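You operate a simulated robot arm through the tools that you are given. There is no shell and no other tool. Be economical: measure what you need, move in short steps, check, and stop when the job is done.

Carry out the task below with a simulated two-armed robot. There is one attempt and no reset: what you move stays moved.

JOB
Take the rag from the crate end of the blue bench and lay it out flat on the checking end of the blue bench.

It is judged by the outcome, as a careful person would: the job done as asked, and still so three seconds after it is handed in. It fails if anything else is knocked over, pushed out of place, dropped, spilled or broken.

ROBOT AND FRAMES
Two 7-joint arms with two-finger parallel grippers on one trunk, on a base that drives. Base frame: it is fixed to the floor where the robot stands at the start and does not move with it; the origin is under the middle of the robot, x ahead of it, y to its left, z up; the surface under the hand at the start is at about z = 770. Units: mm, rad, N and s.
The left shoulder is at the start at [70, 163, 1095], the right one opposite. With the tool pointing down near the work surface each hand reaches from about 400 to 880 mm from the robot's upright axis, wherever it stands, measured 20 degrees to its own side. Places, roughly: checking end of the blue bench [700, -1200, 800]. Payload 3.43 kg a hand.
The TCP of each hand is the grasp point between the finger pads, 34 mm short of the fingertips. In the tool frame z runs along the fingers and y along their closing line. Largest opening 128 mm; finger width 24, thickness 12; the body of the gripper, 48 by 130 mm, starts 96 mm behind the TCP.
Orientation is told as [roll, pitch, yaw] about the base's x, y, z axes, in that order, counted from this pose: with the fingers straight down and closing along the base's y, the tool's x points along the base's -x, its y along +y and its z along -z.

CONTROLS
- The arms move only by the tool send_rows. It takes "left_deltas", "right_deltas" or both (then of equal length, played together; a hand with none holds still); each is a list of rows, each a list of 6 numbers: the shift along the tool's x, y, z in units of 30 mm (1.0 is 30 mm), then the turn, a rotation vector about the tool's x, y, z in units of 6 degrees (1.0 is 6 degrees). In form: [[dx, dy, dz, wx, wy, wz], ...]. A call has 1 to 10 rows; each row shifts and turns the commanded pose from where the row before left it, along the tool's axes as they then stand. "left_grip" and "right_grip" are, for a hand that has rows, the opening, from 0 (shut) to 1 (fully open), set as the call begins (left out, the last holds). A call with a number of a shift or a turn outside -1 to 1 is refused whole. Rows are played at 5 a second. More than 50 mm and 0.15 rad between two rows, or a gripper value outside its range, and nothing of the call is played. Where a pose cannot be reached the arm comes as near as it can. A force on the tool above 40 N (or 10 N above the force at the start of the call, whichever is more), or a blocked arm, ends the call early, and 0.2 s more pass. The fingers move at their own pace (about 153 mm/s each) and stop on an object; they squeeze with about 33 N. The grip force told is the motor's: it shows also when the fingers shut on nothing. Time passes only in rows, and 0.2 s behind the last, so rows that do not move let the fingers close. It gives the time, the measured TCP pose, the force on the tool (base axes), the opening and the grip force at its end, in the units of the frame above (readings bear some noise), with the torque about the TCP (base axes, N m) and any sound that the robot's microphone picked up.
- Cameras (640 x 400 px; columns grow to the right, rows downward): "scene" is now at [121.8, -58.8, 1328.5]; the picture's right is [-0.55, -0.84, 0.00], its down [-0.49, 0.32, -0.81] and it looks along [0.68, -0.45, -0.58] (base axes); focal length 280 px, centre (320, 200). "left" rides on the left gripper at [76, 11, -160] in its tool frame; the picture's right is [-0.15, 0.99, 0.00], its down [-0.88, -0.13, -0.46] and it looks along [-0.45, -0.07, 0.89] (tool axes); focal length 234 px, centre (320, 200). "right" rides on the right gripper at [76, -11, -160] in its tool frame; the picture's right is [0.15, 0.99, 0.00], its down [-0.88, 0.13, -0.46] and it looks along [-0.45, 0.07, 0.89] (tool axes); focal length 234 px, centre (320, 200).
- camera(camera): a new picture of that camera. The clock stands still meanwhile.
- slide_trunk(by): slides the trunk up (or, below 0, down) by that many mm; the arms and the scene camera ride with it, the base frame stays. It gives what a move gives, with no picture.
- steer(legs): drives the robot by 1 to 6 legs, each [ahead, left, turn to the left] in mm, mm and rad, along the robot's own axes; the way and the turn of a leg run together, so that a leg with both is an arc; at most 1500 mm and 3.142 rad a leg. The arms and the cameras ride along, it lands a little off, and it stops where it bumps. It gives what a move gives.
- turn_head(pan, tilt): turns the head with the scene camera to pan (to the left, within 1.501 rad either way) and tilt (down, from -0.506 to 1.204), counted from straight ahead of the robot. It gives what a move gives.
- pixel_to_xyz(camera, pixels): there is no depth. For up to 12 entries [column, row, z] of the newest picture of that camera ("zoom" is the newest enlarged one), the place [x, y] in the base frame at which the ray of that pixel passes the height z, good to about 2 mm, but the place of the scene camera against the robot may be out by one fixed shift of up to 18 mm in any direction. The clock stands still meanwhile.
- close_up(camera, box): a new picture of the part [left, top, right, bottom] of that camera's present view, enlarged. The clock stands still meanwhile.
- hand_in(): hands the job in; it is judged then, once.

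Work in short steps. Measure before you move; look again where a grasp or a placing could have gone wrong, and mend it. You have 80 turns and 62 pictures in all, those below and enlarged ones among them. Open the grippers and draw the arms clear of the work before you hand the job in, unless the task says otherwise; then end with one line.

The tools are called after "Emit:" as a command line: name --argument value ..., lists and objects as JSON in quotes. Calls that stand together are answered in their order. send_rows: Moves the arms, as the interface text tells. Its arguments: {"type":"object","properties":{"left_deltas":{"type":"array"},"left_grip":{"type":"number"},"right_deltas":{"type":"array"},"right_grip":{"type":"number"}},"required":[]} The other tools are called the same way: slide_trunk (by) slides the trunk up or down; steer (legs) drives the base; turn_head (pan, tilt) turns the head that bears the scene camera; camera (camera) takes a picture; pixel_to_xyz (camera, pixels) gives the place at which the rays of pixels pass given heights; close_up (camera, box) takes an enlarged picture of a part of a camera's view; hand_in () hands the job in.

At the start:

```text
clock: 0.0
left_eef_pos: [596.8, -70.4, 1082.5]
left_tool_rot: [0.0, 0.001, 0.0]
left_ft_force: [-0.3, 0.4, -1.1]
left_moment: [0.02, -0.04, 0.01]
left_width: 128.0
left_finger_force: 0.0
right_eef_pos: [404.8, -448.0, 1088.0]
right_tool_rot: [0.0, -0.001, -0.001]
right_ft_force: [1.1, -0.1, 0.1]
right_moment: [0.01, 0.01, 0.01]
right_width: 128.2
right_finger_force: 0.1
trunk travel left (down, up): [-575.0, 365.0]
robot x, y, heading: [1.8, -1.0, 0.001]
head pan, tilt: [-0.581, 0.623]
```

scene: 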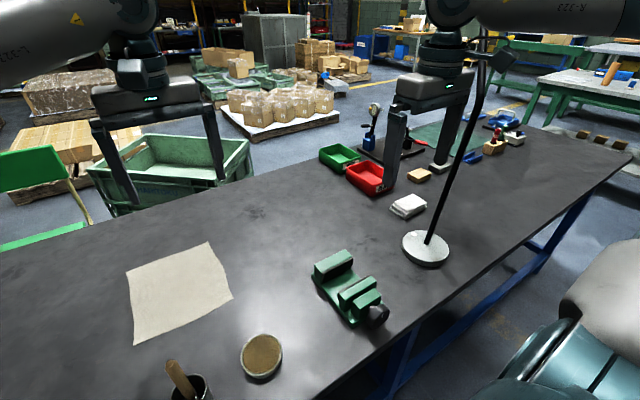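
right: 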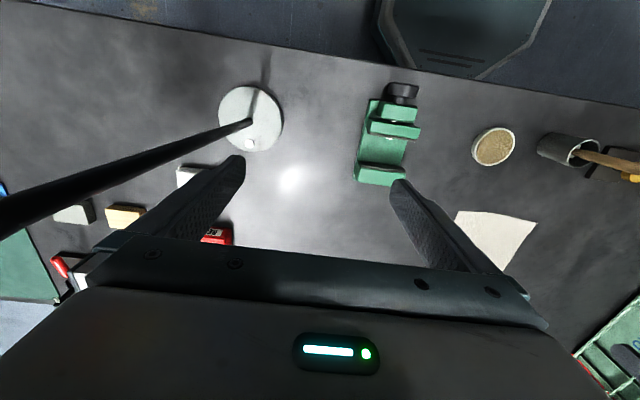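
left: 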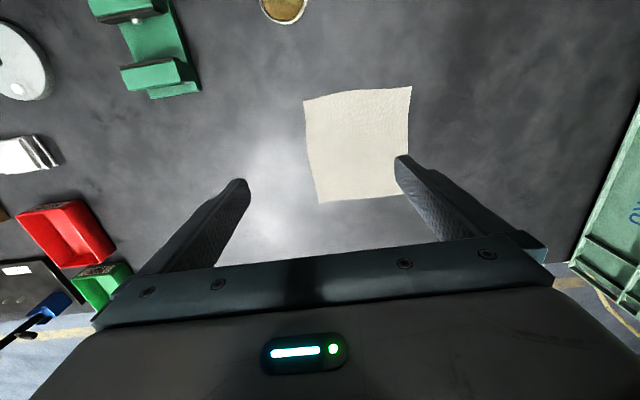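

The rag lies flat at about (180,290) in the scene picture and (360,145) in the left one. I measure its corners in the left view at bench height, along with other objects.

Emit:
pixel_to_xyz --camera "left" --pixels '[[304, 100, 770], [411, 87, 770], [408, 193, 770], [320, 203, 770], [283, 10, 770], [200, 90, 770], [568, 262, 770], [45, 330, 770]]'

Emit:
pixel_to_xyz --camera "scene" --pixels '[[127, 272, 770], [211, 242, 770], [232, 297, 770], [135, 345, 770], [640, 155, 770], [425, 250, 770], [550, 125, 770], [440, 170, 770], [390, 400, 770], [520, 145, 770], [408, 210, 770], [467, 160, 770]]'

Emit:
turn_head --pan -1.1 --tilt 0.5

Emit:
camera --camera "scene"

```text
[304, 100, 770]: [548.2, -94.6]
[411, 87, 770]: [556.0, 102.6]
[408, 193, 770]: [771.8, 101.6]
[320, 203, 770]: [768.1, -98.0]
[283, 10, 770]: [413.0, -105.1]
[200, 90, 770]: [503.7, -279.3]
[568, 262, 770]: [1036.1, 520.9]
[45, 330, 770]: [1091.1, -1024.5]
```

```text
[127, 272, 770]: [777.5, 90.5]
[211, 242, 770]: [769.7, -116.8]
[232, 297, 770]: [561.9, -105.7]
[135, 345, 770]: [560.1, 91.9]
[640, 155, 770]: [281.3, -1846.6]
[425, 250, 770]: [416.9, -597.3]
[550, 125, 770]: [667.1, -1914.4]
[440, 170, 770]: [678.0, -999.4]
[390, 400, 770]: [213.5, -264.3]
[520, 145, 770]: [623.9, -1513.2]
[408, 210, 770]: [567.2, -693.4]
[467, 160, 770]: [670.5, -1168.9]
```

```text
clock: 0.9
left_eef_pos: [596.9, -70.5, 1081.5]
left_tool_rot: [-0.001, -0.001, 0.0]
left_ft_force: [0.6, 0.9, 0.4]
left_moment: [-0.04, 0.03, -0.01]
left_width: 127.9
left_finger_force: 0.0
right_eef_pos: [405.5, -447.7, 1088.2]
right_tool_rot: [0.001, 0.001, 0.0]
right_ft_force: [-0.6, 0.9, 0.3]
right_moment: [-0.02, 0.0, 0.01]
right_width: 127.9
right_finger_force: 0.1
trunk travel left (down, up): [-575.0, 365.0]
robot x, y, heading: [-0.5, -2.4, -0.003]
head pan, tilt: [-1.1, 0.499]
```

```text
58 pictures are left
```

scene: 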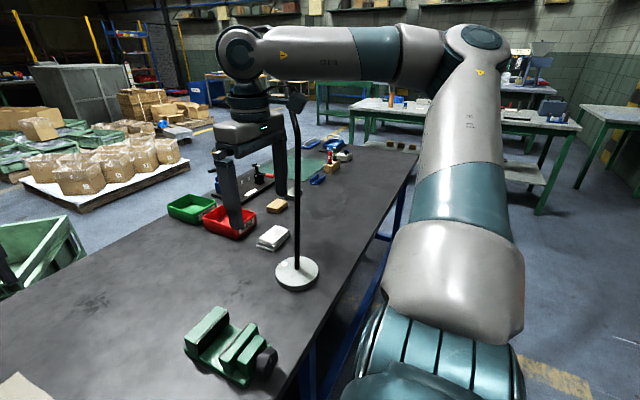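

I take a closer look at the checking end before planning the drive; the lamp base is at (297,272).

Emit:
close_up --camera "scene" --box '[160, 90, 440, 265]'

Emit:
turn_head --pan -1.5 --tilt 0.6

Emit:
camera --camera "scene"

```text
2.29 times, centred on (300, 178) of scene
```

zoom: 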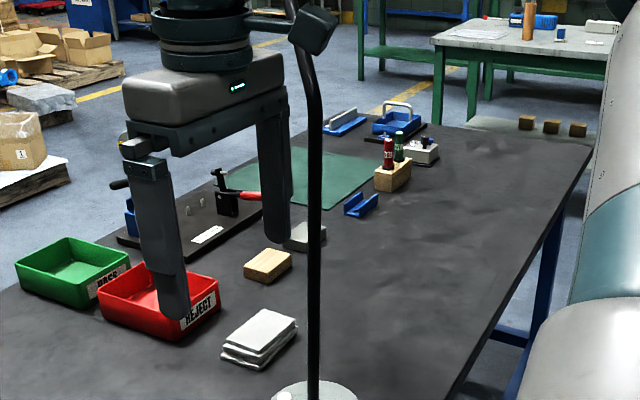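

```text
clock: 1.8
left_eef_pos: [597.3, -70.8, 1081.9]
left_tool_rot: [-0.001, -0.001, -0.001]
left_ft_force: [-0.2, -0.3, 0.0]
left_moment: [-0.02, 0.02, -0.02]
left_width: 127.8
left_finger_force: 0.0
right_eef_pos: [405.4, -448.5, 1087.9]
right_tool_rot: [0.0, 0.001, 0.0]
right_ft_force: [-0.1, 0.1, -0.4]
right_moment: [0.0, 0.03, 0.0]
right_width: 128.1
right_finger_force: 0.0
trunk travel left (down, up): [-575.0, 365.0]
robot x, y, heading: [3.4, 2.8, -0.001]
head pan, tilt: [-1.499, 0.6]
```

```text
56 pictures are left
```

scene: 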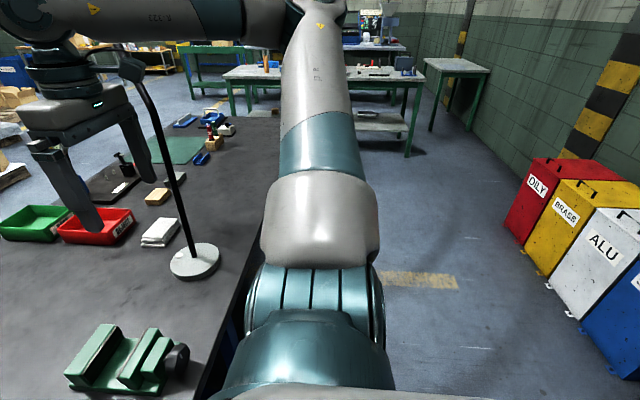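

Free floor lies to the right, with coloured bins further back. I measure bins, bench edge, mat and objects near it.

Emit:
pixel_to_xyz --camera "scene" --pixels '[[520, 245, 0], [610, 378, 0], [275, 118, 770], [262, 250, 770], [160, 163, 770], [199, 163, 770], [207, 138, 770], [170, 138, 770], [213, 150, 770], [200, 163, 770], [195, 262, 770], [130, 70, 1300]]'

Emit:
pixel_to_xyz --camera "zoom" --pixels '[[230, 185, 770], [345, 212, 770], [382, 162, 770], [260, 150, 770], [350, 215, 770], [595, 143, 770], [375, 200, 770], [410, 178, 770], [325, 245, 770], [290, 275, 770], [110, 235, 770], [445, 395, 770]]'

```text
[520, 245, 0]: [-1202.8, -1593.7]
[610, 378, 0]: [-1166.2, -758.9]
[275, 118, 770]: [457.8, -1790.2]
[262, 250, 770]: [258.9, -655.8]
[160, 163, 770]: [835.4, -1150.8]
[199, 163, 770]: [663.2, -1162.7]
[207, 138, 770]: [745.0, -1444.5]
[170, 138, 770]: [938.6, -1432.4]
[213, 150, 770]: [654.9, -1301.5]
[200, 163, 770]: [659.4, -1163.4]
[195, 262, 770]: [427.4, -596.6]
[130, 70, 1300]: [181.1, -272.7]
```

```text
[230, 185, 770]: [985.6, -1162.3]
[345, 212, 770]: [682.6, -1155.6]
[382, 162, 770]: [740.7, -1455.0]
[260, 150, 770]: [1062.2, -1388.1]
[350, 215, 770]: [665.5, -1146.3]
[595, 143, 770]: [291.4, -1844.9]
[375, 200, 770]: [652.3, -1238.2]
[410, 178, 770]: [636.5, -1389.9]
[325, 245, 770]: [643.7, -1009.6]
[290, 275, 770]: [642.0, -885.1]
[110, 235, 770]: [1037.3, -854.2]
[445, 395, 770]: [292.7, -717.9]
```

The rag corners per the left camera are about (552,103), (548,-95), (772,102), (768,-98). I'll use both hands to pinch the near-edge corners; first I move both hands over them, up high, with the fingers nearly closed.

Emit:
send_rows --left_deltas '[[0.1, 0.51, 0, 0, 0, 0], [0.1, 0.51, 0, 0, 0, 0], [0.1, 0.51, 0, 0, 0, 0], [0.1, 0.51, 0, 0, 0, 0], [0.1, 0.51, 0, 0, 0, 0], [0.1, 0.51, 0, 0, 0, 0], [0.1, 0.51, 0, 0, 0, 0], [0.1, 0.51, 0, 0, 0, 0], [0.1, 0.51, 0, 0, 0, 0], [0.1, 0.51, 0, 0, 0, 0]]' --right_deltas '[[-0.54, 1, 0, 0, 0, 0], [-0.54, 1, 0, 0, 0, 0], [-0.54, 1, 0, 0, 0, 0], [-0.54, 1, 0, 0, 0, 0], [-0.54, 1, 0, 0, 0, 0], [-0.54, 1, 0, 0, 0, 0], [-0.54, 1, 0, 0, 0, 0], [-0.54, 1, 0, 0, 0, 0], [-0.54, 1, 0, 0, 0, 0], [-0.54, 1, 0, 0, 0, 0]]' --left_grip 0.2 --right_grip 0.2

Emit:
turn_head --pan 0 --tilt 0.9

Emit:
camera --camera "left"

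```text
clock: 4.0
left_eef_pos: [569.5, 83.9, 1081.0]
left_tool_rot: [0.0, 0.004, 0.0]
left_ft_force: [0.3, 0.9, -0.4]
left_moment: [0.0, 0.05, 0.01]
left_width: 25.7
left_finger_force: 0.1
right_eef_pos: [568.3, -157.1, 1085.8]
right_tool_rot: [0.0, 0.003, -0.003]
right_ft_force: [-0.7, 0.7, -0.4]
right_moment: [-0.01, 0.05, 0.02]
right_width: 25.8
right_finger_force: 0.1
right hand out of reach, approached as far as the arm can: row 10
trunk travel left (down, up): [-575.0, 365.0]
robot x, y, heading: [1.0, 3.6, 0.006]
head pan, tilt: [-1.499, 0.6]
```

```text
clock: 5.6
left_eef_pos: [568.2, 83.5, 1082.2]
left_tool_rot: [0.001, 0.001, 0.0]
left_ft_force: [-0.9, -0.9, 0.1]
left_moment: [-0.02, 0.0, -0.01]
left_width: 25.6
left_finger_force: 0.0
right_eef_pos: [566.1, -156.3, 1087.3]
right_tool_rot: [0.001, 0.0, 0.001]
right_ft_force: [-0.8, 0.8, -0.2]
right_moment: [0.02, -0.01, 0.0]
right_width: 25.8
right_finger_force: 0.1
trunk travel left (down, up): [-575.0, 365.0]
robot x, y, heading: [-3.7, -0.4, -0.0]
head pan, tilt: [0.0, 0.901]
```

```text
55 pictures are left
```

left: 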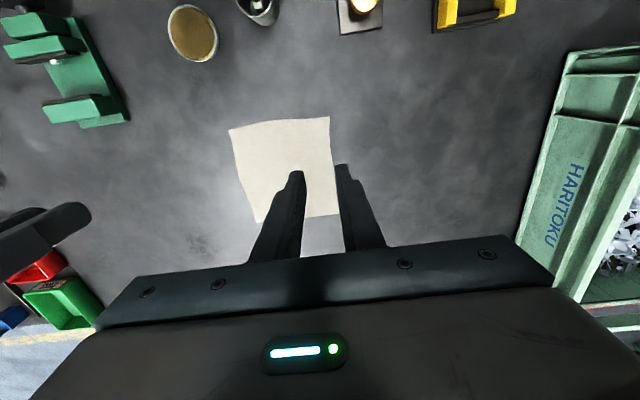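

The left fingers now hang over the rag; I remeasure its corners here. The right arm reported a reach limit at y≈-157, so I'll lower it a bit and see whether it can go further in.

Emit:
pixel_to_xyz --camera "left" --pixels '[[229, 130, 772], [329, 117, 772], [337, 214, 772], [258, 222, 772], [192, 62, 770], [258, 25, 770]]'

Emit:
send_rows --left_deltas '[[0, 0, 1, 0, 0, 0], [0, 0, 1, 0, 0, 0], [0, 0, 1, 0, 0, 0], [0, 0, 1, 0, 0, 0]]' --right_deltas '[[0, 0.2, 1, 0, 0, 0], [0, 0.2, 1, 0, 0, 0], [0, 0.2, 1, 0, 0, 0], [0, 0.2, 1, 0, 0, 0]]'

Emit:
camera --camera "scene"

```text
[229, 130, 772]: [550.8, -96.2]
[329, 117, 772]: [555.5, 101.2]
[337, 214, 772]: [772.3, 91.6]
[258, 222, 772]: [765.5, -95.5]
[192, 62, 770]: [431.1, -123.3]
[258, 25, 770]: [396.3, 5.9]
```

```text
clock: 6.6
left_eef_pos: [567.1, 81.6, 962.0]
left_tool_rot: [0.0, 0.003, -0.001]
left_ft_force: [-0.1, -0.1, 0.4]
left_moment: [0.0, -0.01, 0.02]
left_width: 25.5
left_finger_force: 0.0
right_eef_pos: [561.0, -142.4, 966.2]
right_tool_rot: [0.001, 0.0, 0.001]
right_ft_force: [0.7, -0.1, -0.8]
right_moment: [0.0, 0.02, -0.04]
right_width: 25.6
right_finger_force: 0.1
right hand out of reach, approached as far as the arm can: row 3, 4
trunk travel left (down, up): [-575.0, 365.0]
robot x, y, heading: [0.6, -0.2, 0.002]
head pan, tilt: [0.0, 0.901]
```

```text
54 pictures are left
```

scene: 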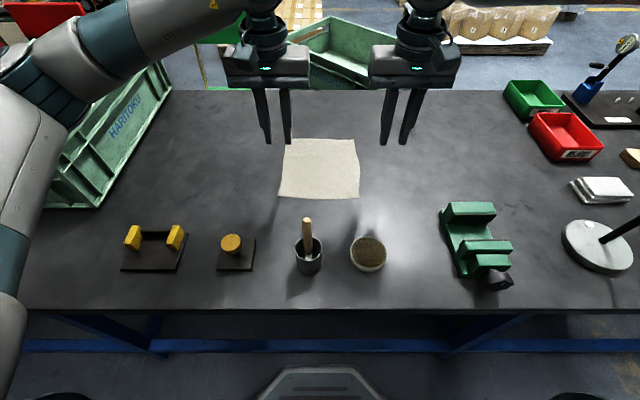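

The right arm is limited near the midline, while the left hand began 70 mm across it. I shift the base 95 mm to the left so both hands fit, with fingers high above everything.

Emit:
steer --legs '[[0, 95, 0]]'

```text
clock: 7.7
left_eef_pos: [566.1, 176.8, 963.4]
left_tool_rot: [-0.001, 0.0, 0.001]
left_ft_force: [-0.3, 0.4, 0.5]
left_moment: [-0.06, 0.0, 0.01]
left_width: 25.6
left_finger_force: 0.0
right_eef_pos: [559.7, -48.4, 967.1]
right_tool_rot: [0.003, 0.001, 0.003]
right_ft_force: [-0.5, -0.5, -0.7]
right_moment: [-0.02, 0.01, -0.01]
right_width: 25.7
right_finger_force: 0.0
trunk travel left (down, up): [-575.0, 365.0]
robot x, y, heading: [0.7, 94.0, -0.002]
head pan, tilt: [0.0, 0.901]
```

The base is 94 mm left. Now I bring both hands over the near corners, targets (570,80) and (567,-76), down to z≈842.

Emit:
send_rows --left_deltas '[[-0.03, -0.8, 0.8, 0, 0, 0], [-0.03, -0.8, 0.8, 0, 0, 0], [-0.03, -0.8, 0.8, 0, 0, 0], [-0.03, -0.8, 0.8, 0, 0, 0], [0, 0, 0.8, 0, 0, 0], [0, 0, 0, 0, 0, 0]]' --right_deltas '[[-0.06, -0.23, 0.83, 0, 0, 0], [-0.06, -0.23, 0.83, 0, 0, 0], [-0.06, -0.23, 0.83, 0, 0, 0], [-0.06, -0.23, 0.83, 0, 0, 0], [0, 0, 0.83, 0, 0, 0], [0, 0, 0, 0, 0, 0]]'

Emit:
camera --camera "left"

Emit:
camera --camera "right"

```text
clock: 9.1
left_eef_pos: [569.1, 80.1, 843.6]
left_tool_rot: [-0.002, -0.002, 0.001]
left_ft_force: [-0.8, 0.7, 1.0]
left_moment: [0.03, 0.05, 0.03]
left_width: 25.6
left_finger_force: 0.0
right_eef_pos: [562.5, -87.3, 846.7]
right_tool_rot: [0.005, -0.001, 0.0]
right_ft_force: [0.0, 0.1, 0.0]
right_moment: [0.01, 0.02, -0.01]
right_width: 25.4
right_finger_force: 0.0
right hand out of reach, approached as far as the arm can: row 5
trunk travel left (down, up): [-575.0, 365.0]
robot x, y, heading: [0.1, 93.2, 0.001]
head pan, tilt: [0.0, 0.901]
```

```text
53 pictures are left
```

left: 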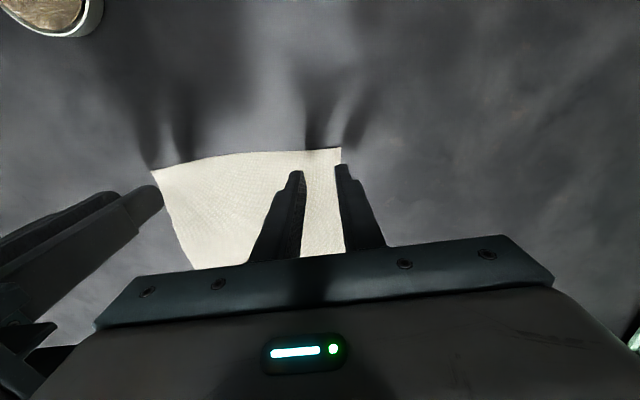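

```text
52 pictures are left
```

right: 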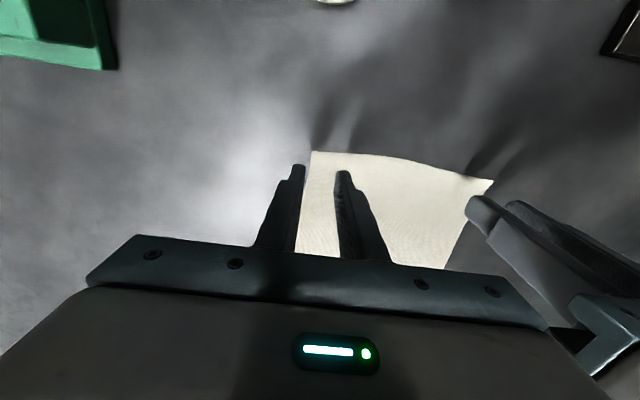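

The right hand is again at its limit (about 11 mm short, left finger off the rag's edge at (298,170)). I shift the base another 55 mm left and move the hands back right accordingly.

Emit:
steer --legs '[[0, 55, 0]]'

Emit:
send_rows --right_deltas '[[-0.1, -0.85, 0.1, 0, 0, 0], [0, -0.6, 0, 0, 0, 0], [0, 0, 0, 0, 0, 0]]'

Emit:
send_rows --left_deltas '[[0, -0.9, 0, 0, 0, 0], [0, -0.9, 0, 0, 0, 0], [0, 0, 0, 0, 0, 0]]'

```text
clock: 10.1
left_eef_pos: [570.0, 136.8, 843.7]
left_tool_rot: [0.0, 0.0, 0.0]
left_ft_force: [-0.8, -0.6, 0.1]
left_moment: [-0.01, -0.02, 0.01]
left_width: 25.5
left_finger_force: 0.1
right_eef_pos: [562.2, -29.6, 847.4]
right_tool_rot: [0.004, -0.002, 0.002]
right_ft_force: [-0.3, 0.0, 0.5]
right_moment: [-0.04, -0.01, 0.0]
right_width: 25.7
right_finger_force: 0.1
trunk travel left (down, up): [-575.0, 365.0]
robot x, y, heading: [-2.0, 153.1, 0.001]
head pan, tilt: [0.0, 0.901]
```

```text
clock: 10.9
left_eef_pos: [568.7, 136.0, 842.2]
left_tool_rot: [0.001, -0.001, 0.003]
left_ft_force: [0.0, 0.0, -0.2]
left_moment: [0.06, 0.02, -0.01]
left_width: 25.4
left_finger_force: 0.1
right_eef_pos: [566.1, -73.5, 843.2]
right_tool_rot: [0.006, 0.0, 0.0]
right_ft_force: [-0.2, 0.0, 0.2]
right_moment: [0.0, 0.0, 0.04]
right_width: 26.1
right_finger_force: 0.0
trunk travel left (down, up): [-575.0, 365.0]
robot x, y, heading: [2.0, 152.5, -0.0]
head pan, tilt: [0.0, 0.901]
```

```text
clock: 11.7
left_eef_pos: [569.9, 83.0, 843.5]
left_tool_rot: [0.0, 0.001, 0.0]
left_ft_force: [-0.2, -1.0, -0.2]
left_moment: [0.01, 0.0, 0.0]
left_width: 25.6
left_finger_force: 0.0
right_eef_pos: [564.3, -73.8, 843.6]
right_tool_rot: [0.004, 0.0, 0.002]
right_ft_force: [0.6, 0.1, 0.3]
right_moment: [-0.02, -0.03, -0.01]
right_width: 25.9
right_finger_force: 0.0
trunk travel left (down, up): [-575.0, 365.0]
robot x, y, heading: [1.8, 148.5, 0.001]
head pan, tilt: [0.0, 0.901]
```

Both hands sit over the corners at z≈843 (tips ≈809). I descend about 33 mm to just above the bench, watching force.

Emit:
send_rows --left_deltas '[[0, -0.03, 0.4, 0, 0, 0], [0, 0, 0.4, 0, 0, 0], [0, 0, 0.3, 0, 0, 0], [0, 0, 0, 0, 0, 0]]' --right_deltas '[[-0.05, 0, 0.4, 0, 0, 0], [0, 0, 0.4, 0, 0, 0], [0, 0, 0.3, 0, 0, 0], [0, 0, 0, 0, 0, 0]]'

Emit:
camera --camera "left"

Emit:
camera --camera "right"

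```text
clock: 12.7
left_eef_pos: [569.7, 81.0, 810.4]
left_tool_rot: [0.0, 0.0, 0.002]
left_ft_force: [0.3, -0.2, -0.3]
left_moment: [0.03, 0.03, 0.01]
left_width: 25.6
left_finger_force: 0.0
right_eef_pos: [567.9, -73.3, 808.8]
right_tool_rot: [0.004, -0.002, 0.002]
right_ft_force: [-0.3, -0.1, 0.3]
right_moment: [0.01, -0.03, 0.04]
right_width: 25.9
right_finger_force: 0.3
trunk travel left (down, up): [-575.0, 365.0]
robot x, y, heading: [-1.4, 151.5, 0.0]
head pan, tilt: [0.0, 0.901]
```

```text
51 pictures are left
```

left: 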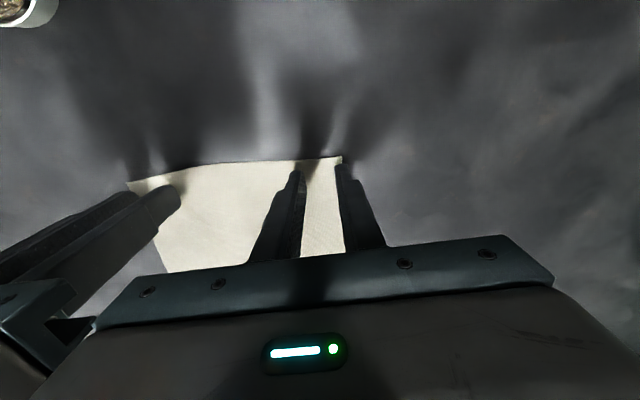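

```text
50 pictures are left
```

right: 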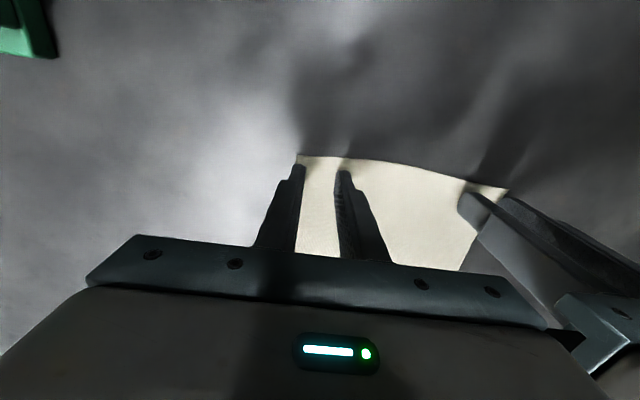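

The outer fingers sit right at the rag's side edges, so I shift each hand a few mm inward and then press down in small steps until contact.

Emit:
send_rows --left_deltas '[[-0.15, -0.17, 0, 0, 0, 0], [0, 0, 0.1, 0, 0, 0], [0, 0, 0.1, 0, 0, 0], [0, 0, 0.1, 0, 0, 0], [0, 0, 0, 0, 0, 0]]' --right_deltas '[[-0.15, 0.12, 0, 0, 0, 0], [0, 0, 0.1, 0, 0, 0], [0, 0, 0.1, 0, 0, 0], [0, 0, 0.05, 0, 0, 0], [0, 0, 0, 0, 0, 0]]'

```text
clock: 13.9
left_eef_pos: [572.8, 76.3, 805.4]
left_tool_rot: [-0.001, -0.006, 0.001]
left_ft_force: [6.5, 0.2, 31.7]
left_moment: [0.31, -0.04, -0.05]
left_width: 25.6
left_finger_force: 0.1
right_eef_pos: [569.5, -69.3, 805.5]
right_tool_rot: [0.002, -0.002, 0.003]
right_ft_force: [1.5, -0.2, 3.3]
right_moment: [-0.12, -0.03, -0.01]
right_width: 25.7
right_finger_force: 0.5
trunk travel left (down, up): [-575.0, 365.0]
robot x, y, heading: [-1.5, 149.3, 0.002]
head pan, tilt: [0.0, 0.901]
```

Contact is at TCP z≈805: left presses 32 N, right 3 N. I ease the left, press the right slightly more, and close the fingers.

Emit:
send_rows --left_deltas '[[0, 0, -0.05, 0, 0, 0], [0, 0, 0, 0, 0, 0]]' --right_deltas '[[0, 0, 0.03, 0, 0, 0], [0, 0, 0, 0, 0, 0]]'

Emit:
send_rows --left_deltas '[[0, 0, 0, 0, 0, 0], [0, 0, 0, 0, 0, 0], [0, 0, 0, 0, 0, 0]]' --right_deltas '[[0, 0, 0, 0, 0, 0], [0, 0, 0, 0, 0, 0], [0, 0, 0, 0, 0, 0]]' --left_grip 0 --right_grip 0

Emit:
camera --camera "left"

Emit:
camera --camera "right"

```text
clock: 14.5
left_eef_pos: [573.9, 77.8, 805.0]
left_tool_rot: [-0.001, -0.005, 0.001]
left_ft_force: [5.1, 0.7, 25.8]
left_moment: [0.2, -0.07, -0.01]
left_width: 25.7
left_finger_force: 0.0
right_eef_pos: [569.8, -69.9, 805.9]
right_tool_rot: [0.005, -0.007, 0.003]
right_ft_force: [2.2, -0.1, 17.5]
right_moment: [-0.27, -0.05, 0.06]
right_width: 25.3
right_finger_force: 0.1
trunk travel left (down, up): [-575.0, 365.0]
robot x, y, heading: [-0.3, 149.0, 0.002]
head pan, tilt: [0.0, 0.901]
```

```text
clock: 15.3
left_eef_pos: [571.4, 76.2, 805.4]
left_tool_rot: [-0.003, -0.001, -0.001]
left_ft_force: [-1.2, -16.0, 17.6]
left_moment: [-0.54, 0.1, 0.15]
left_width: 1.9
left_finger_force: 33.1
right_eef_pos: [568.6, -67.5, 805.3]
right_tool_rot: [0.006, -0.005, 0.004]
right_ft_force: [-0.2, 17.5, 20.9]
right_moment: [0.49, 0.13, -0.18]
right_width: 1.6
right_finger_force: 33.0
trunk travel left (down, up): [-575.0, 365.0]
robot x, y, heading: [0.8, 150.4, 0.002]
head pan, tilt: [0.0, 0.901]
```

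```text
49 pictures are left
```

left: 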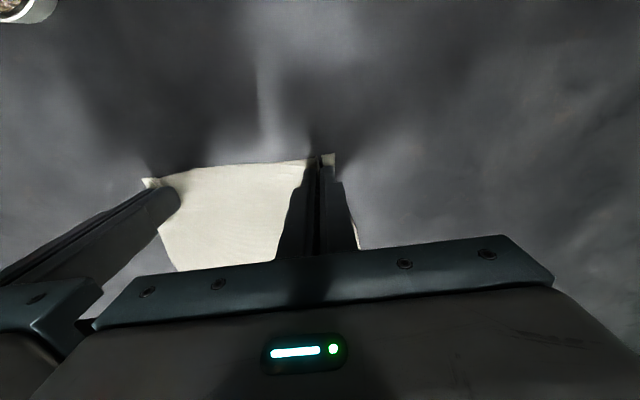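

```text
48 pictures are left
```

right: 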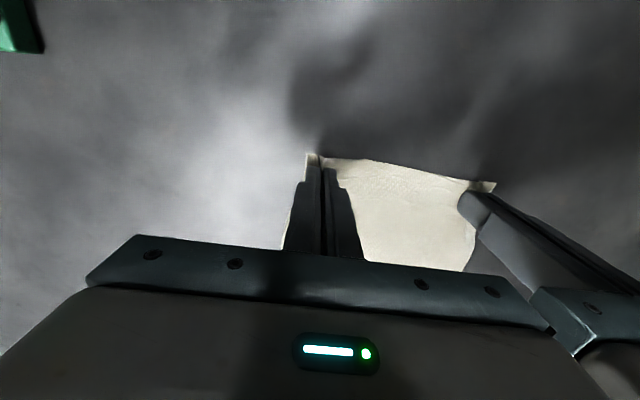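

Both hands hold cloth (openings 1.6–1.9 mm, cloth tension ±16 N). I ease inward a little and lift 75 mm to check.

Emit:
send_rows --left_deltas '[[0, -0.07, -0.3, 0, 0, 0], [0, 0, -0.7, 0, 0, 0], [0, 0, -0.7, 0, 0, 0], [0, 0, -0.8, 0, 0, 0]]' --right_deltas '[[0, 0.0, -0.3, 0, 0, 0], [0, 0, -0.7, 0, 0, 0], [0, 0, -0.7, 0, 0, 0], [0, 0, -0.8, 0, 0, 0]]'

Emit:
camera --camera "scene"

```text
clock: 16.3
left_eef_pos: [572.2, 74.5, 879.0]
left_tool_rot: [-0.001, 0.0, 0.003]
left_ft_force: [-0.9, -17.8, 0.0]
left_moment: [-0.6, 0.02, 0.16]
left_width: 1.8
left_finger_force: 33.0
right_eef_pos: [569.0, -70.6, 875.8]
right_tool_rot: [0.006, 0.0, 0.001]
right_ft_force: [0.1, 17.3, 0.4]
right_moment: [0.61, -0.06, -0.24]
right_width: 1.2
right_finger_force: 32.5
trunk travel left (down, up): [-575.0, 365.0]
robot x, y, heading: [-1.4, 149.1, 0.004]
head pan, tilt: [0.0, 0.901]
```

```text
47 pictures are left
```

scene: 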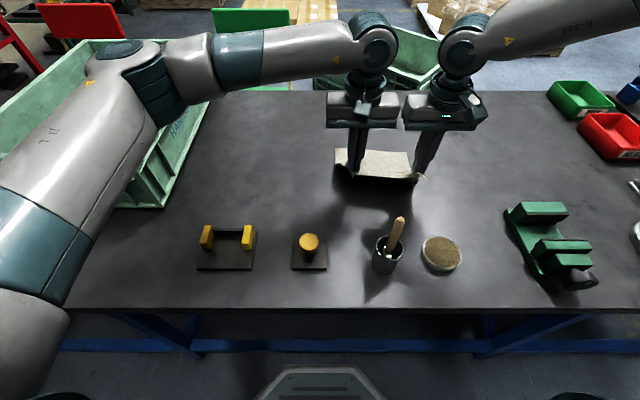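

The rag hangs from both hands. I relax the tension slightly, then raise the trunk 250 mm so it clears everything on the bench.

Emit:
send_rows --left_deltas '[[0, -0.06, -0.5, 0, 0, 0], [0, 0, -0.5, 0, 0, 0]]' --right_deltas '[[0, 0.06, -0.5, 0, 0, 0], [0, 0, -0.5, 0, 0, 0]]'

Emit:
slide_trunk --by 250

Emit:
camera --camera "scene"

```text
clock: 16.9
left_eef_pos: [573.4, 73.5, 907.7]
left_tool_rot: [0.002, 0.0, 0.002]
left_ft_force: [-0.5, -10.3, 0.0]
left_moment: [-0.32, 0.01, 0.11]
left_width: 1.5
left_finger_force: 33.1
right_eef_pos: [571.7, -70.1, 905.6]
right_tool_rot: [0.003, -0.003, 0.002]
right_ft_force: [0.0, 9.6, -0.9]
right_moment: [0.33, -0.02, -0.13]
right_width: 1.4
right_finger_force: 32.9
trunk travel left (down, up): [-575.0, 365.0]
robot x, y, heading: [2.0, 149.5, -0.004]
head pan, tilt: [0.0, 0.901]
```

```text
clock: 19.5
left_eef_pos: [574.0, 72.5, 1158.0]
left_tool_rot: [0.0, 0.0, 0.003]
left_ft_force: [-0.9, -7.5, -0.2]
left_moment: [-0.25, 0.01, 0.05]
left_width: 1.9
left_finger_force: 33.1
right_eef_pos: [570.8, -68.5, 1156.3]
right_tool_rot: [0.005, -0.001, 0.001]
right_ft_force: [0.2, 7.6, 0.0]
right_moment: [0.26, -0.02, -0.08]
right_width: 1.4
right_finger_force: 33.3
trunk travel left (down, up): [-825.0, 115.0]
robot x, y, heading: [-0.9, 150.7, 0.005]
head pan, tilt: [0.0, 0.901]
```

```text
46 pictures are left
```

scene: 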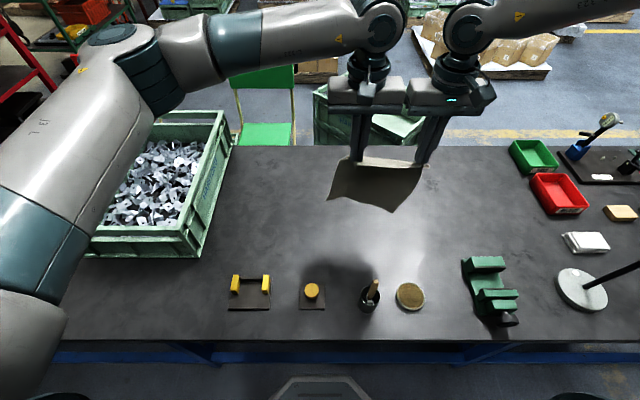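

The rag hangs freely, bottom edge around z≈975. Before reversing I check the floor on both sides behind.

Emit:
turn_head --pan 1.5 --tilt 0.6

Emit:
camera --camera "scene"

Emit:
turn_head --pan -1.5 --tilt 0.6

Emit:
camera --camera "scene"

```text
clock: 21.1
left_eef_pos: [575.2, 71.5, 1157.3]
left_tool_rot: [0.001, 0.0, 0.003]
left_ft_force: [-0.6, -7.8, -0.3]
left_moment: [-0.23, 0.0, 0.06]
left_width: 1.7
left_finger_force: 32.5
right_eef_pos: [571.8, -68.6, 1156.8]
right_tool_rot: [0.005, -0.002, 0.002]
right_ft_force: [0.7, 7.2, 0.6]
right_moment: [0.27, -0.03, -0.07]
right_width: 1.2
right_finger_force: 32.6
trunk travel left (down, up): [-825.0, 115.0]
robot x, y, heading: [-0.6, 149.5, -0.001]
head pan, tilt: [1.499, 0.6]
```

```text
45 pictures are left
```

scene: 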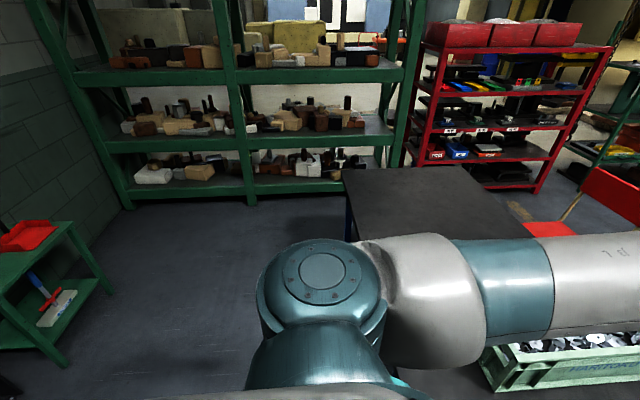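

```text
clock: 23.7
left_eef_pos: [574.6, 71.9, 1158.3]
left_tool_rot: [-0.001, 0.0, 0.0]
left_ft_force: [0.2, -7.3, 0.0]
left_moment: [-0.24, 0.01, 0.11]
left_width: 2.0
left_finger_force: 33.0
right_eef_pos: [570.6, -69.0, 1156.7]
right_tool_rot: [0.008, -0.001, 0.002]
right_ft_force: [0.6, 6.5, 0.4]
right_moment: [0.19, -0.01, -0.06]
right_width: 1.2
right_finger_force: 33.2
trunk travel left (down, up): [-825.0, 115.0]
robot x, y, heading: [5.3, 149.9, 0.003]
head pan, tilt: [-1.499, 0.6]
```

```text
44 pictures are left
```

scene: 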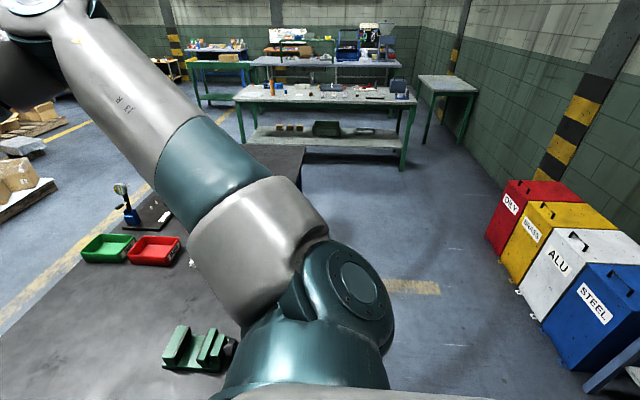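

The floor behind and to the right is clear (bins stay beyond x≈-1180). I back off 430 mm so the hands clear the bench and lamp, then slide right about 1448 mm.

Emit:
steer --legs '[[-430, 0, 0], [0, -1448, 0]]'

Emit:
turn_head --pan 0 --tilt 0.6

Emit:
camera --camera "scene"

```text
clock: 33.1
left_eef_pos: [160.6, -1363.7, 1158.4]
left_tool_rot: [0.0, -0.001, 0.022]
left_ft_force: [-0.7, -7.4, 0.4]
left_moment: [-0.27, 0.0, 0.08]
left_width: 2.0
left_finger_force: 32.8
right_eef_pos: [161.7, -1505.2, 1156.7]
right_tool_rot: [0.004, -0.002, 0.023]
right_ft_force: [0.4, 7.1, 0.4]
right_moment: [0.26, -0.01, -0.09]
right_width: 1.2
right_finger_force: 33.1
trunk travel left (down, up): [-825.0, 115.0]
robot x, y, heading: [-416.6, -1298.4, 0.027]
head pan, tilt: [-1.499, 0.6]
```

```text
clock: 34.7
left_eef_pos: [161.8, -1364.2, 1159.2]
left_tool_rot: [0.0, 0.001, 0.023]
left_ft_force: [0.3, -6.5, -0.6]
left_moment: [-0.25, 0.0, 0.11]
left_width: 1.7
left_finger_force: 32.8
right_eef_pos: [162.0, -1504.3, 1156.7]
right_tool_rot: [0.005, -0.002, 0.022]
right_ft_force: [0.1, 6.9, 1.0]
right_moment: [0.23, 0.0, -0.07]
right_width: 1.5
right_finger_force: 32.9
trunk travel left (down, up): [-825.0, 115.0]
robot x, y, heading: [-415.2, -1303.8, 0.023]
head pan, tilt: [0.0, 0.6]
```

```text
43 pictures are left
```

scene: 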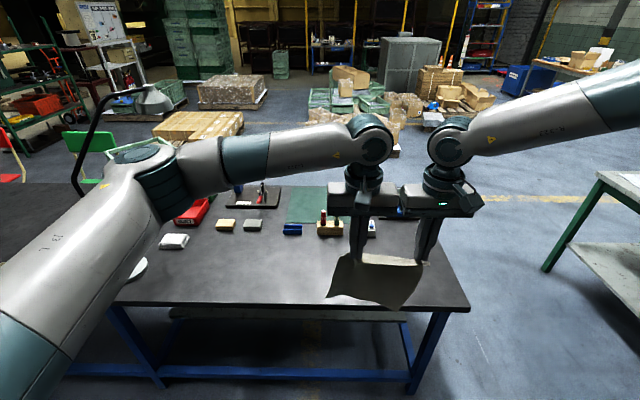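

Arrived at (-415,-1304). I measure the objects here and the bench corner to choose the rag's landing place.

Emit:
pixel_to_xyz --camera "scene" --pixels '[[470, 308, 770], [115, 303, 770], [284, 236, 770], [301, 236, 770], [318, 236, 770], [344, 236, 770], [244, 231, 770], [216, 231, 770], [160, 248, 770], [187, 248, 770], [376, 236, 770], [429, 200, 770]]'

Emit:
close_up --camera "scene" --box '[130, 170, 480, 320]'

```text
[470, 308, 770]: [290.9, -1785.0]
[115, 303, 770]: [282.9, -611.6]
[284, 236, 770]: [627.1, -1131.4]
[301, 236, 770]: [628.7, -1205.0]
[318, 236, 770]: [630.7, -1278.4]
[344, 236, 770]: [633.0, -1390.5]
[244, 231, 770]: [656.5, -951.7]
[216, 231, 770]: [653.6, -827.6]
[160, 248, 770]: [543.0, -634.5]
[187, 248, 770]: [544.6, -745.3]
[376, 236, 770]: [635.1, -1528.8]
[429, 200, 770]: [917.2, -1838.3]
```

```text
1.83 times, centred on (305, 245) of scene
```

zoom: 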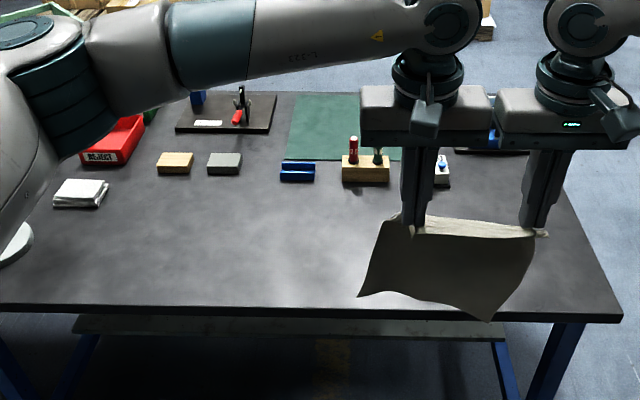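

The front strip (x 290–625, y -800…-1700) is clear. I turn 0.275 to the left, keeping the left elbow away from the lamp, and drive in so the hands stop above about (455,-1230).

Emit:
steer --legs '[[0, 0, 0.275], [281, -39, 0]]'

Emit:
turn_head --pan -0.1 --tilt 0.9

Emit:
camera --camera "scene"

```text
clock: 37.6
left_eef_pos: [438.6, -1160.3, 1160.2]
left_tool_rot: [-0.001, -0.001, 0.299]
left_ft_force: [1.2, -6.4, -0.1]
left_moment: [-0.22, -0.08, 0.07]
left_width: 1.7
left_finger_force: 33.3
right_eef_pos: [476.6, -1295.5, 1158.0]
right_tool_rot: [0.006, -0.004, 0.298]
right_ft_force: [-2.8, 6.3, 0.1]
right_moment: [0.25, 0.03, -0.1]
right_width: 1.3
right_finger_force: 32.6
trunk travel left (down, up): [-825.0, 115.0]
robot x, y, heading: [-134.1, -1255.1, 0.302]
head pan, tilt: [0.0, 0.6]
```

```text
clock: 38.4
left_eef_pos: [439.2, -1161.0, 1158.3]
left_tool_rot: [0.0, 0.003, 0.298]
left_ft_force: [2.2, -6.6, -0.5]
left_moment: [-0.23, -0.05, 0.06]
left_width: 1.8
left_finger_force: 33.2
right_eef_pos: [477.6, -1295.2, 1157.2]
right_tool_rot: [0.006, -0.001, 0.299]
right_ft_force: [-2.0, 6.3, 0.1]
right_moment: [0.18, 0.06, -0.15]
right_width: 1.3
right_finger_force: 33.1
trunk travel left (down, up): [-825.0, 115.0]
robot x, y, heading: [-135.1, -1254.1, 0.295]
head pan, tilt: [-0.099, 0.901]
```

```text
41 pictures are left
```

scene: 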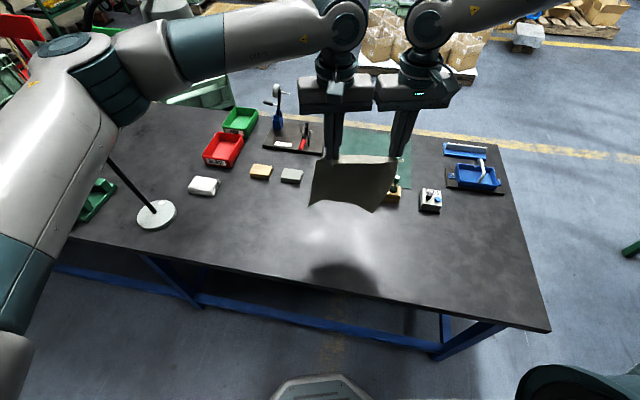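

The lamp stem disappears behind the left elbow at (100,110), and its head may hang near my left forearm. I look there before lowering.

Emit:
turn_head --pan 0.35 --tilt 0.45

Emit:
camera --camera "scene"

Emit:
camera --camera "left"

```text
clock: 39.3
left_eef_pos: [439.2, -1159.4, 1159.0]
left_tool_rot: [0.001, 0.001, 0.299]
left_ft_force: [1.5, -6.7, -0.4]
left_moment: [-0.23, -0.03, 0.07]
left_width: 1.6
left_finger_force: 33.0
right_eef_pos: [477.7, -1295.2, 1157.1]
right_tool_rot: [0.005, -0.001, 0.298]
right_ft_force: [-1.3, 6.9, 0.5]
right_moment: [0.27, 0.05, -0.1]
right_width: 1.1
right_finger_force: 33.3
trunk travel left (down, up): [-825.0, 115.0]
robot x, y, heading: [-135.4, -1253.3, 0.298]
head pan, tilt: [0.351, 0.45]
```

```text
40 pictures are left
```

scene: 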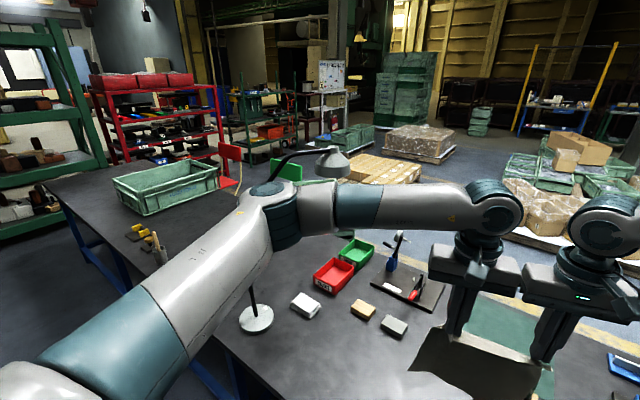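

```text
39 pictures are left
```

left: 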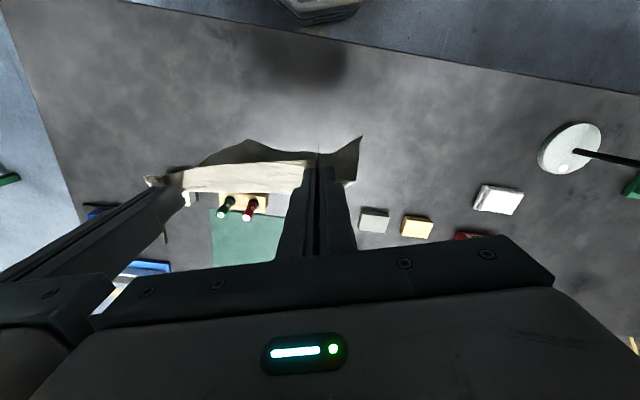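

The lamp head hangs at about (566,-775,1346), roughly 200 mm from my left arm. For margin I shift 60 mm to the right, push the hands forward 90 mm, and then lower the trunk to just above the bench.

Emit:
steer --legs '[[0, -65, 0]]'

Emit:
send_rows --left_deltas '[[-0.6, 0, 0, 0, 0, 0], [-0.6, 0, 0, 0, 0, 0], [-0.6, 0, 0, 0, 0, 0], [-0.6, 0, 0, 0, 0, 0], [-0.6, 0, 0, 0, 0, 0], [0, 0, 0, 0, 0, 0]]' --right_deltas '[[-0.6, 0, 0, 0, 0, 0], [-0.6, 0, 0, 0, 0, 0], [-0.6, 0, 0, 0, 0, 0], [-0.6, 0, 0, 0, 0, 0], [-0.6, 0, 0, 0, 0, 0], [0, 0, 0, 0, 0, 0]]'

Emit:
camera --camera "scene"

```text
clock: 40.3
left_eef_pos: [456.6, -1213.3, 1160.0]
left_tool_rot: [-0.006, 0.001, 0.301]
left_ft_force: [2.4, -5.1, 0.6]
left_moment: [-0.32, -0.06, 0.03]
left_width: 1.7
left_finger_force: 32.8
right_eef_pos: [493.4, -1347.9, 1159.6]
right_tool_rot: [0.002, -0.002, 0.303]
right_ft_force: [-1.4, 8.2, 0.3]
right_moment: [0.14, 0.04, -0.12]
right_width: 1.4
right_finger_force: 33.6
trunk travel left (down, up): [-825.0, 115.0]
robot x, y, heading: [-113.5, -1316.4, 0.304]
head pan, tilt: [0.351, 0.45]
```

```text
clock: 41.7
left_eef_pos: [544.4, -1194.3, 1159.1]
left_tool_rot: [-0.001, 0.001, 0.3]
left_ft_force: [1.8, -12.1, 0.1]
left_moment: [-0.43, -0.09, 0.1]
left_width: 1.8
left_finger_force: 32.8
right_eef_pos: [579.3, -1334.3, 1158.8]
right_tool_rot: [0.01, -0.003, 0.302]
right_ft_force: [-3.3, 13.0, -0.7]
right_moment: [0.46, 0.11, -0.12]
right_width: 1.2
right_finger_force: 33.1
right hand out of reach, approached as far as the arm can: row 5
trunk travel left (down, up): [-825.0, 115.0]
robot x, y, heading: [-112.3, -1319.6, 0.301]
head pan, tilt: [0.351, 0.45]
```

```text
38 pictures are left
```

scene: 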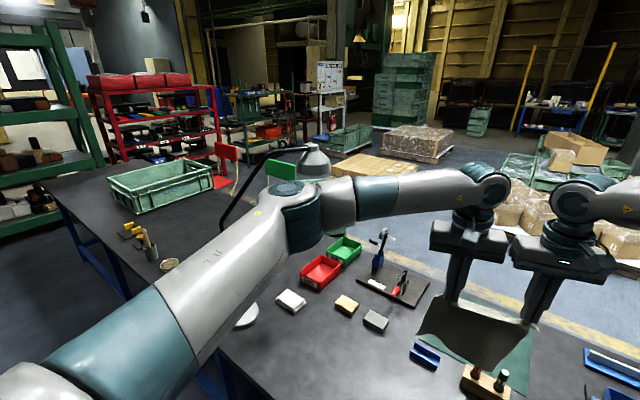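

The lamp is behind the arm by at least 200 mm, so lowering is safe. I pull back 8 mm off the right hand's reach limit and lower the trunk 150 mm.

Emit:
send_rows --left_deltas '[[0.25, 0, 0, 0, 0, 0], [0, 0, 0, 0, 0, 0]]' --right_deltas '[[0.25, 0, 0, 0, 0, 0], [0, 0, 0, 0, 0, 0]]'

Emit:
slide_trunk --by -150

Emit:
turn_head --pan -0.1 --tilt 0.8

Emit:
camera --camera "scene"

```text
clock: 42.3
left_eef_pos: [536.8, -1196.8, 1159.0]
left_tool_rot: [-0.001, -0.001, 0.304]
left_ft_force: [2.9, -13.7, -0.6]
left_moment: [-0.48, -0.07, 0.1]
left_width: 2.0
left_finger_force: 33.3
right_eef_pos: [571.6, -1335.1, 1159.2]
right_tool_rot: [0.007, -0.001, 0.304]
right_ft_force: [-3.4, 14.4, -0.6]
right_moment: [0.46, 0.11, -0.17]
right_width: 1.4
right_finger_force: 32.8
trunk travel left (down, up): [-825.0, 115.0]
robot x, y, heading: [-114.6, -1314.2, 0.301]
head pan, tilt: [0.351, 0.45]
```

```text
clock: 44.0
left_eef_pos: [536.5, -1195.8, 1009.3]
left_tool_rot: [-0.001, 0.0, 0.301]
left_ft_force: [3.9, -14.7, 0.1]
left_moment: [-0.54, -0.13, 0.15]
left_width: 1.9
left_finger_force: 32.8
right_eef_pos: [571.7, -1334.6, 1009.5]
right_tool_rot: [0.005, -0.001, 0.304]
right_ft_force: [-3.8, 15.9, -1.0]
right_moment: [0.52, 0.12, -0.2]
right_width: 1.5
right_finger_force: 33.0
trunk travel left (down, up): [-675.0, 265.0]
robot x, y, heading: [-117.1, -1315.0, 0.3]
head pan, tilt: [0.351, 0.45]
```

```text
clock: 44.9
left_eef_pos: [536.5, -1195.5, 1008.7]
left_tool_rot: [-0.001, 0.0, 0.302]
left_ft_force: [3.6, -15.1, -1.4]
left_moment: [-0.52, -0.13, 0.14]
left_width: 1.8
left_finger_force: 32.8
right_eef_pos: [571.9, -1335.9, 1009.8]
right_tool_rot: [0.004, -0.002, 0.304]
right_ft_force: [-3.9, 16.1, -0.6]
right_moment: [0.53, 0.11, -0.2]
right_width: 1.3
right_finger_force: 33.2
trunk travel left (down, up): [-675.0, 265.0]
robot x, y, heading: [-110.7, -1317.3, 0.298]
head pan, tilt: [-0.099, 0.799]
```

```text
37 pictures are left
```

scene: 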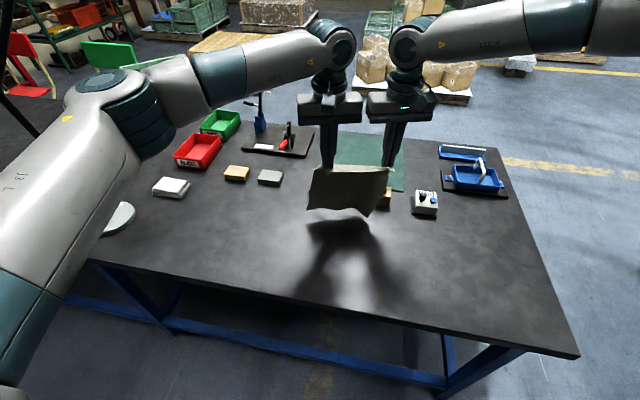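

The rag hangs in front of the hands at (347,190), and its lower edge seems to flare toward the robot. I enlarge to check the shape.

Emit:
close_up --camera "scene" --box '[260, 90, 440, 300]'

Emit:
camera --camera "right"

```text
1.90 times, centred on (350, 195) of scene
```

zoom: 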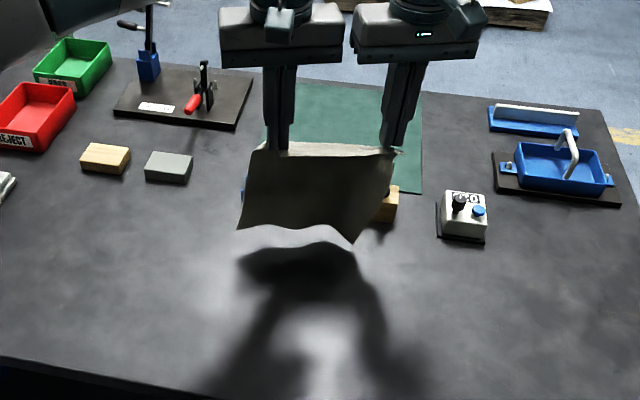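

```text
35 pictures are left
```

right: 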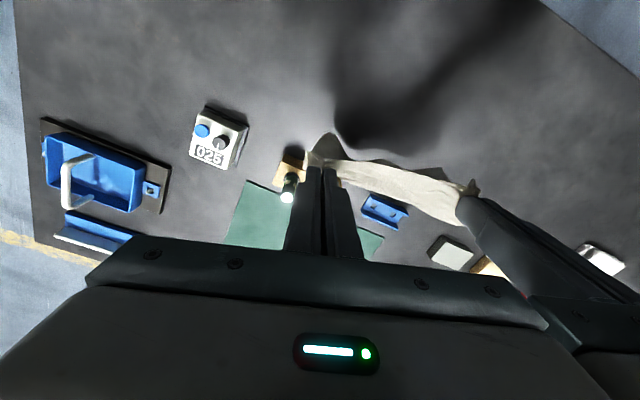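

The rag hangs nearly vertical with its underside toward the robot, so pulling back while lowering will lay it right way up. I do the first half: back 118 mm, down 99 mm.

Emit:
send_rows --left_deltas '[[0.4, -0.05, 0.4, 0, 0, 0], [0.83, 0, 0.67, 0, 0, 0], [0.93, 0, 0.67, 0, 0, 0], [0.93, 0, 0.73, 0, 0, 0], [0.83, 0, 0.83, 0, 0, 0]]' --right_deltas '[[0.4, 0.05, 0.4, 0, 0, 0], [0.83, 0, 0.67, 0, 0, 0], [0.93, 0, 0.67, 0, 0, 0], [0.93, 0, 0.73, 0, 0, 0], [0.83, 0, 0.83, 0, 0, 0]]'

Emit:
close_up --camera "scene" --box '[240, 90, 460, 320]'

Emit:
camera --camera "left"

```text
clock: 46.1
left_eef_pos: [424.5, -1231.5, 910.5]
left_tool_rot: [0.001, -0.001, 0.302]
left_ft_force: [2.3, -7.9, 0.0]
left_moment: [-0.29, -0.05, 0.08]
left_width: 1.7
left_finger_force: 33.3
right_eef_pos: [458.4, -1369.4, 909.1]
right_tool_rot: [0.005, -0.002, 0.303]
right_ft_force: [-2.4, 8.2, 0.0]
right_moment: [0.29, 0.05, -0.08]
right_width: 1.6
right_finger_force: 32.9
trunk travel left (down, up): [-675.0, 265.0]
robot x, y, heading: [-113.9, -1317.6, 0.303]
head pan, tilt: [-0.099, 0.799]
```

```text
1.74 times, centred on (350, 205) of scene
```

zoom: 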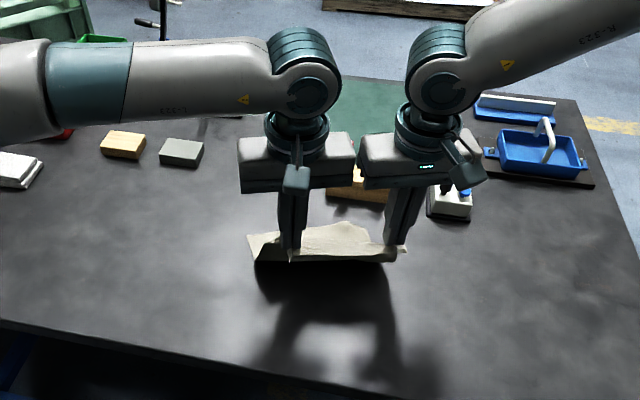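

```text
33 pictures are left
```

left: 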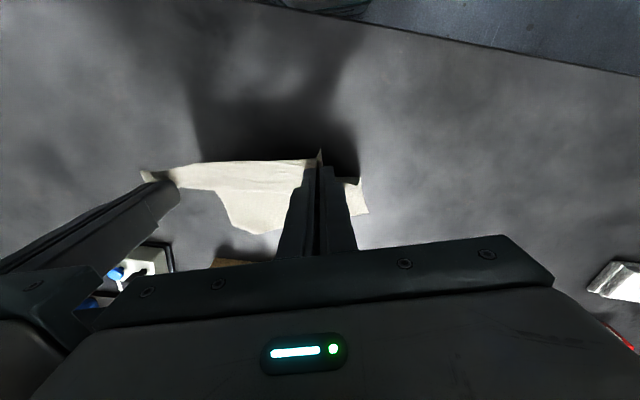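

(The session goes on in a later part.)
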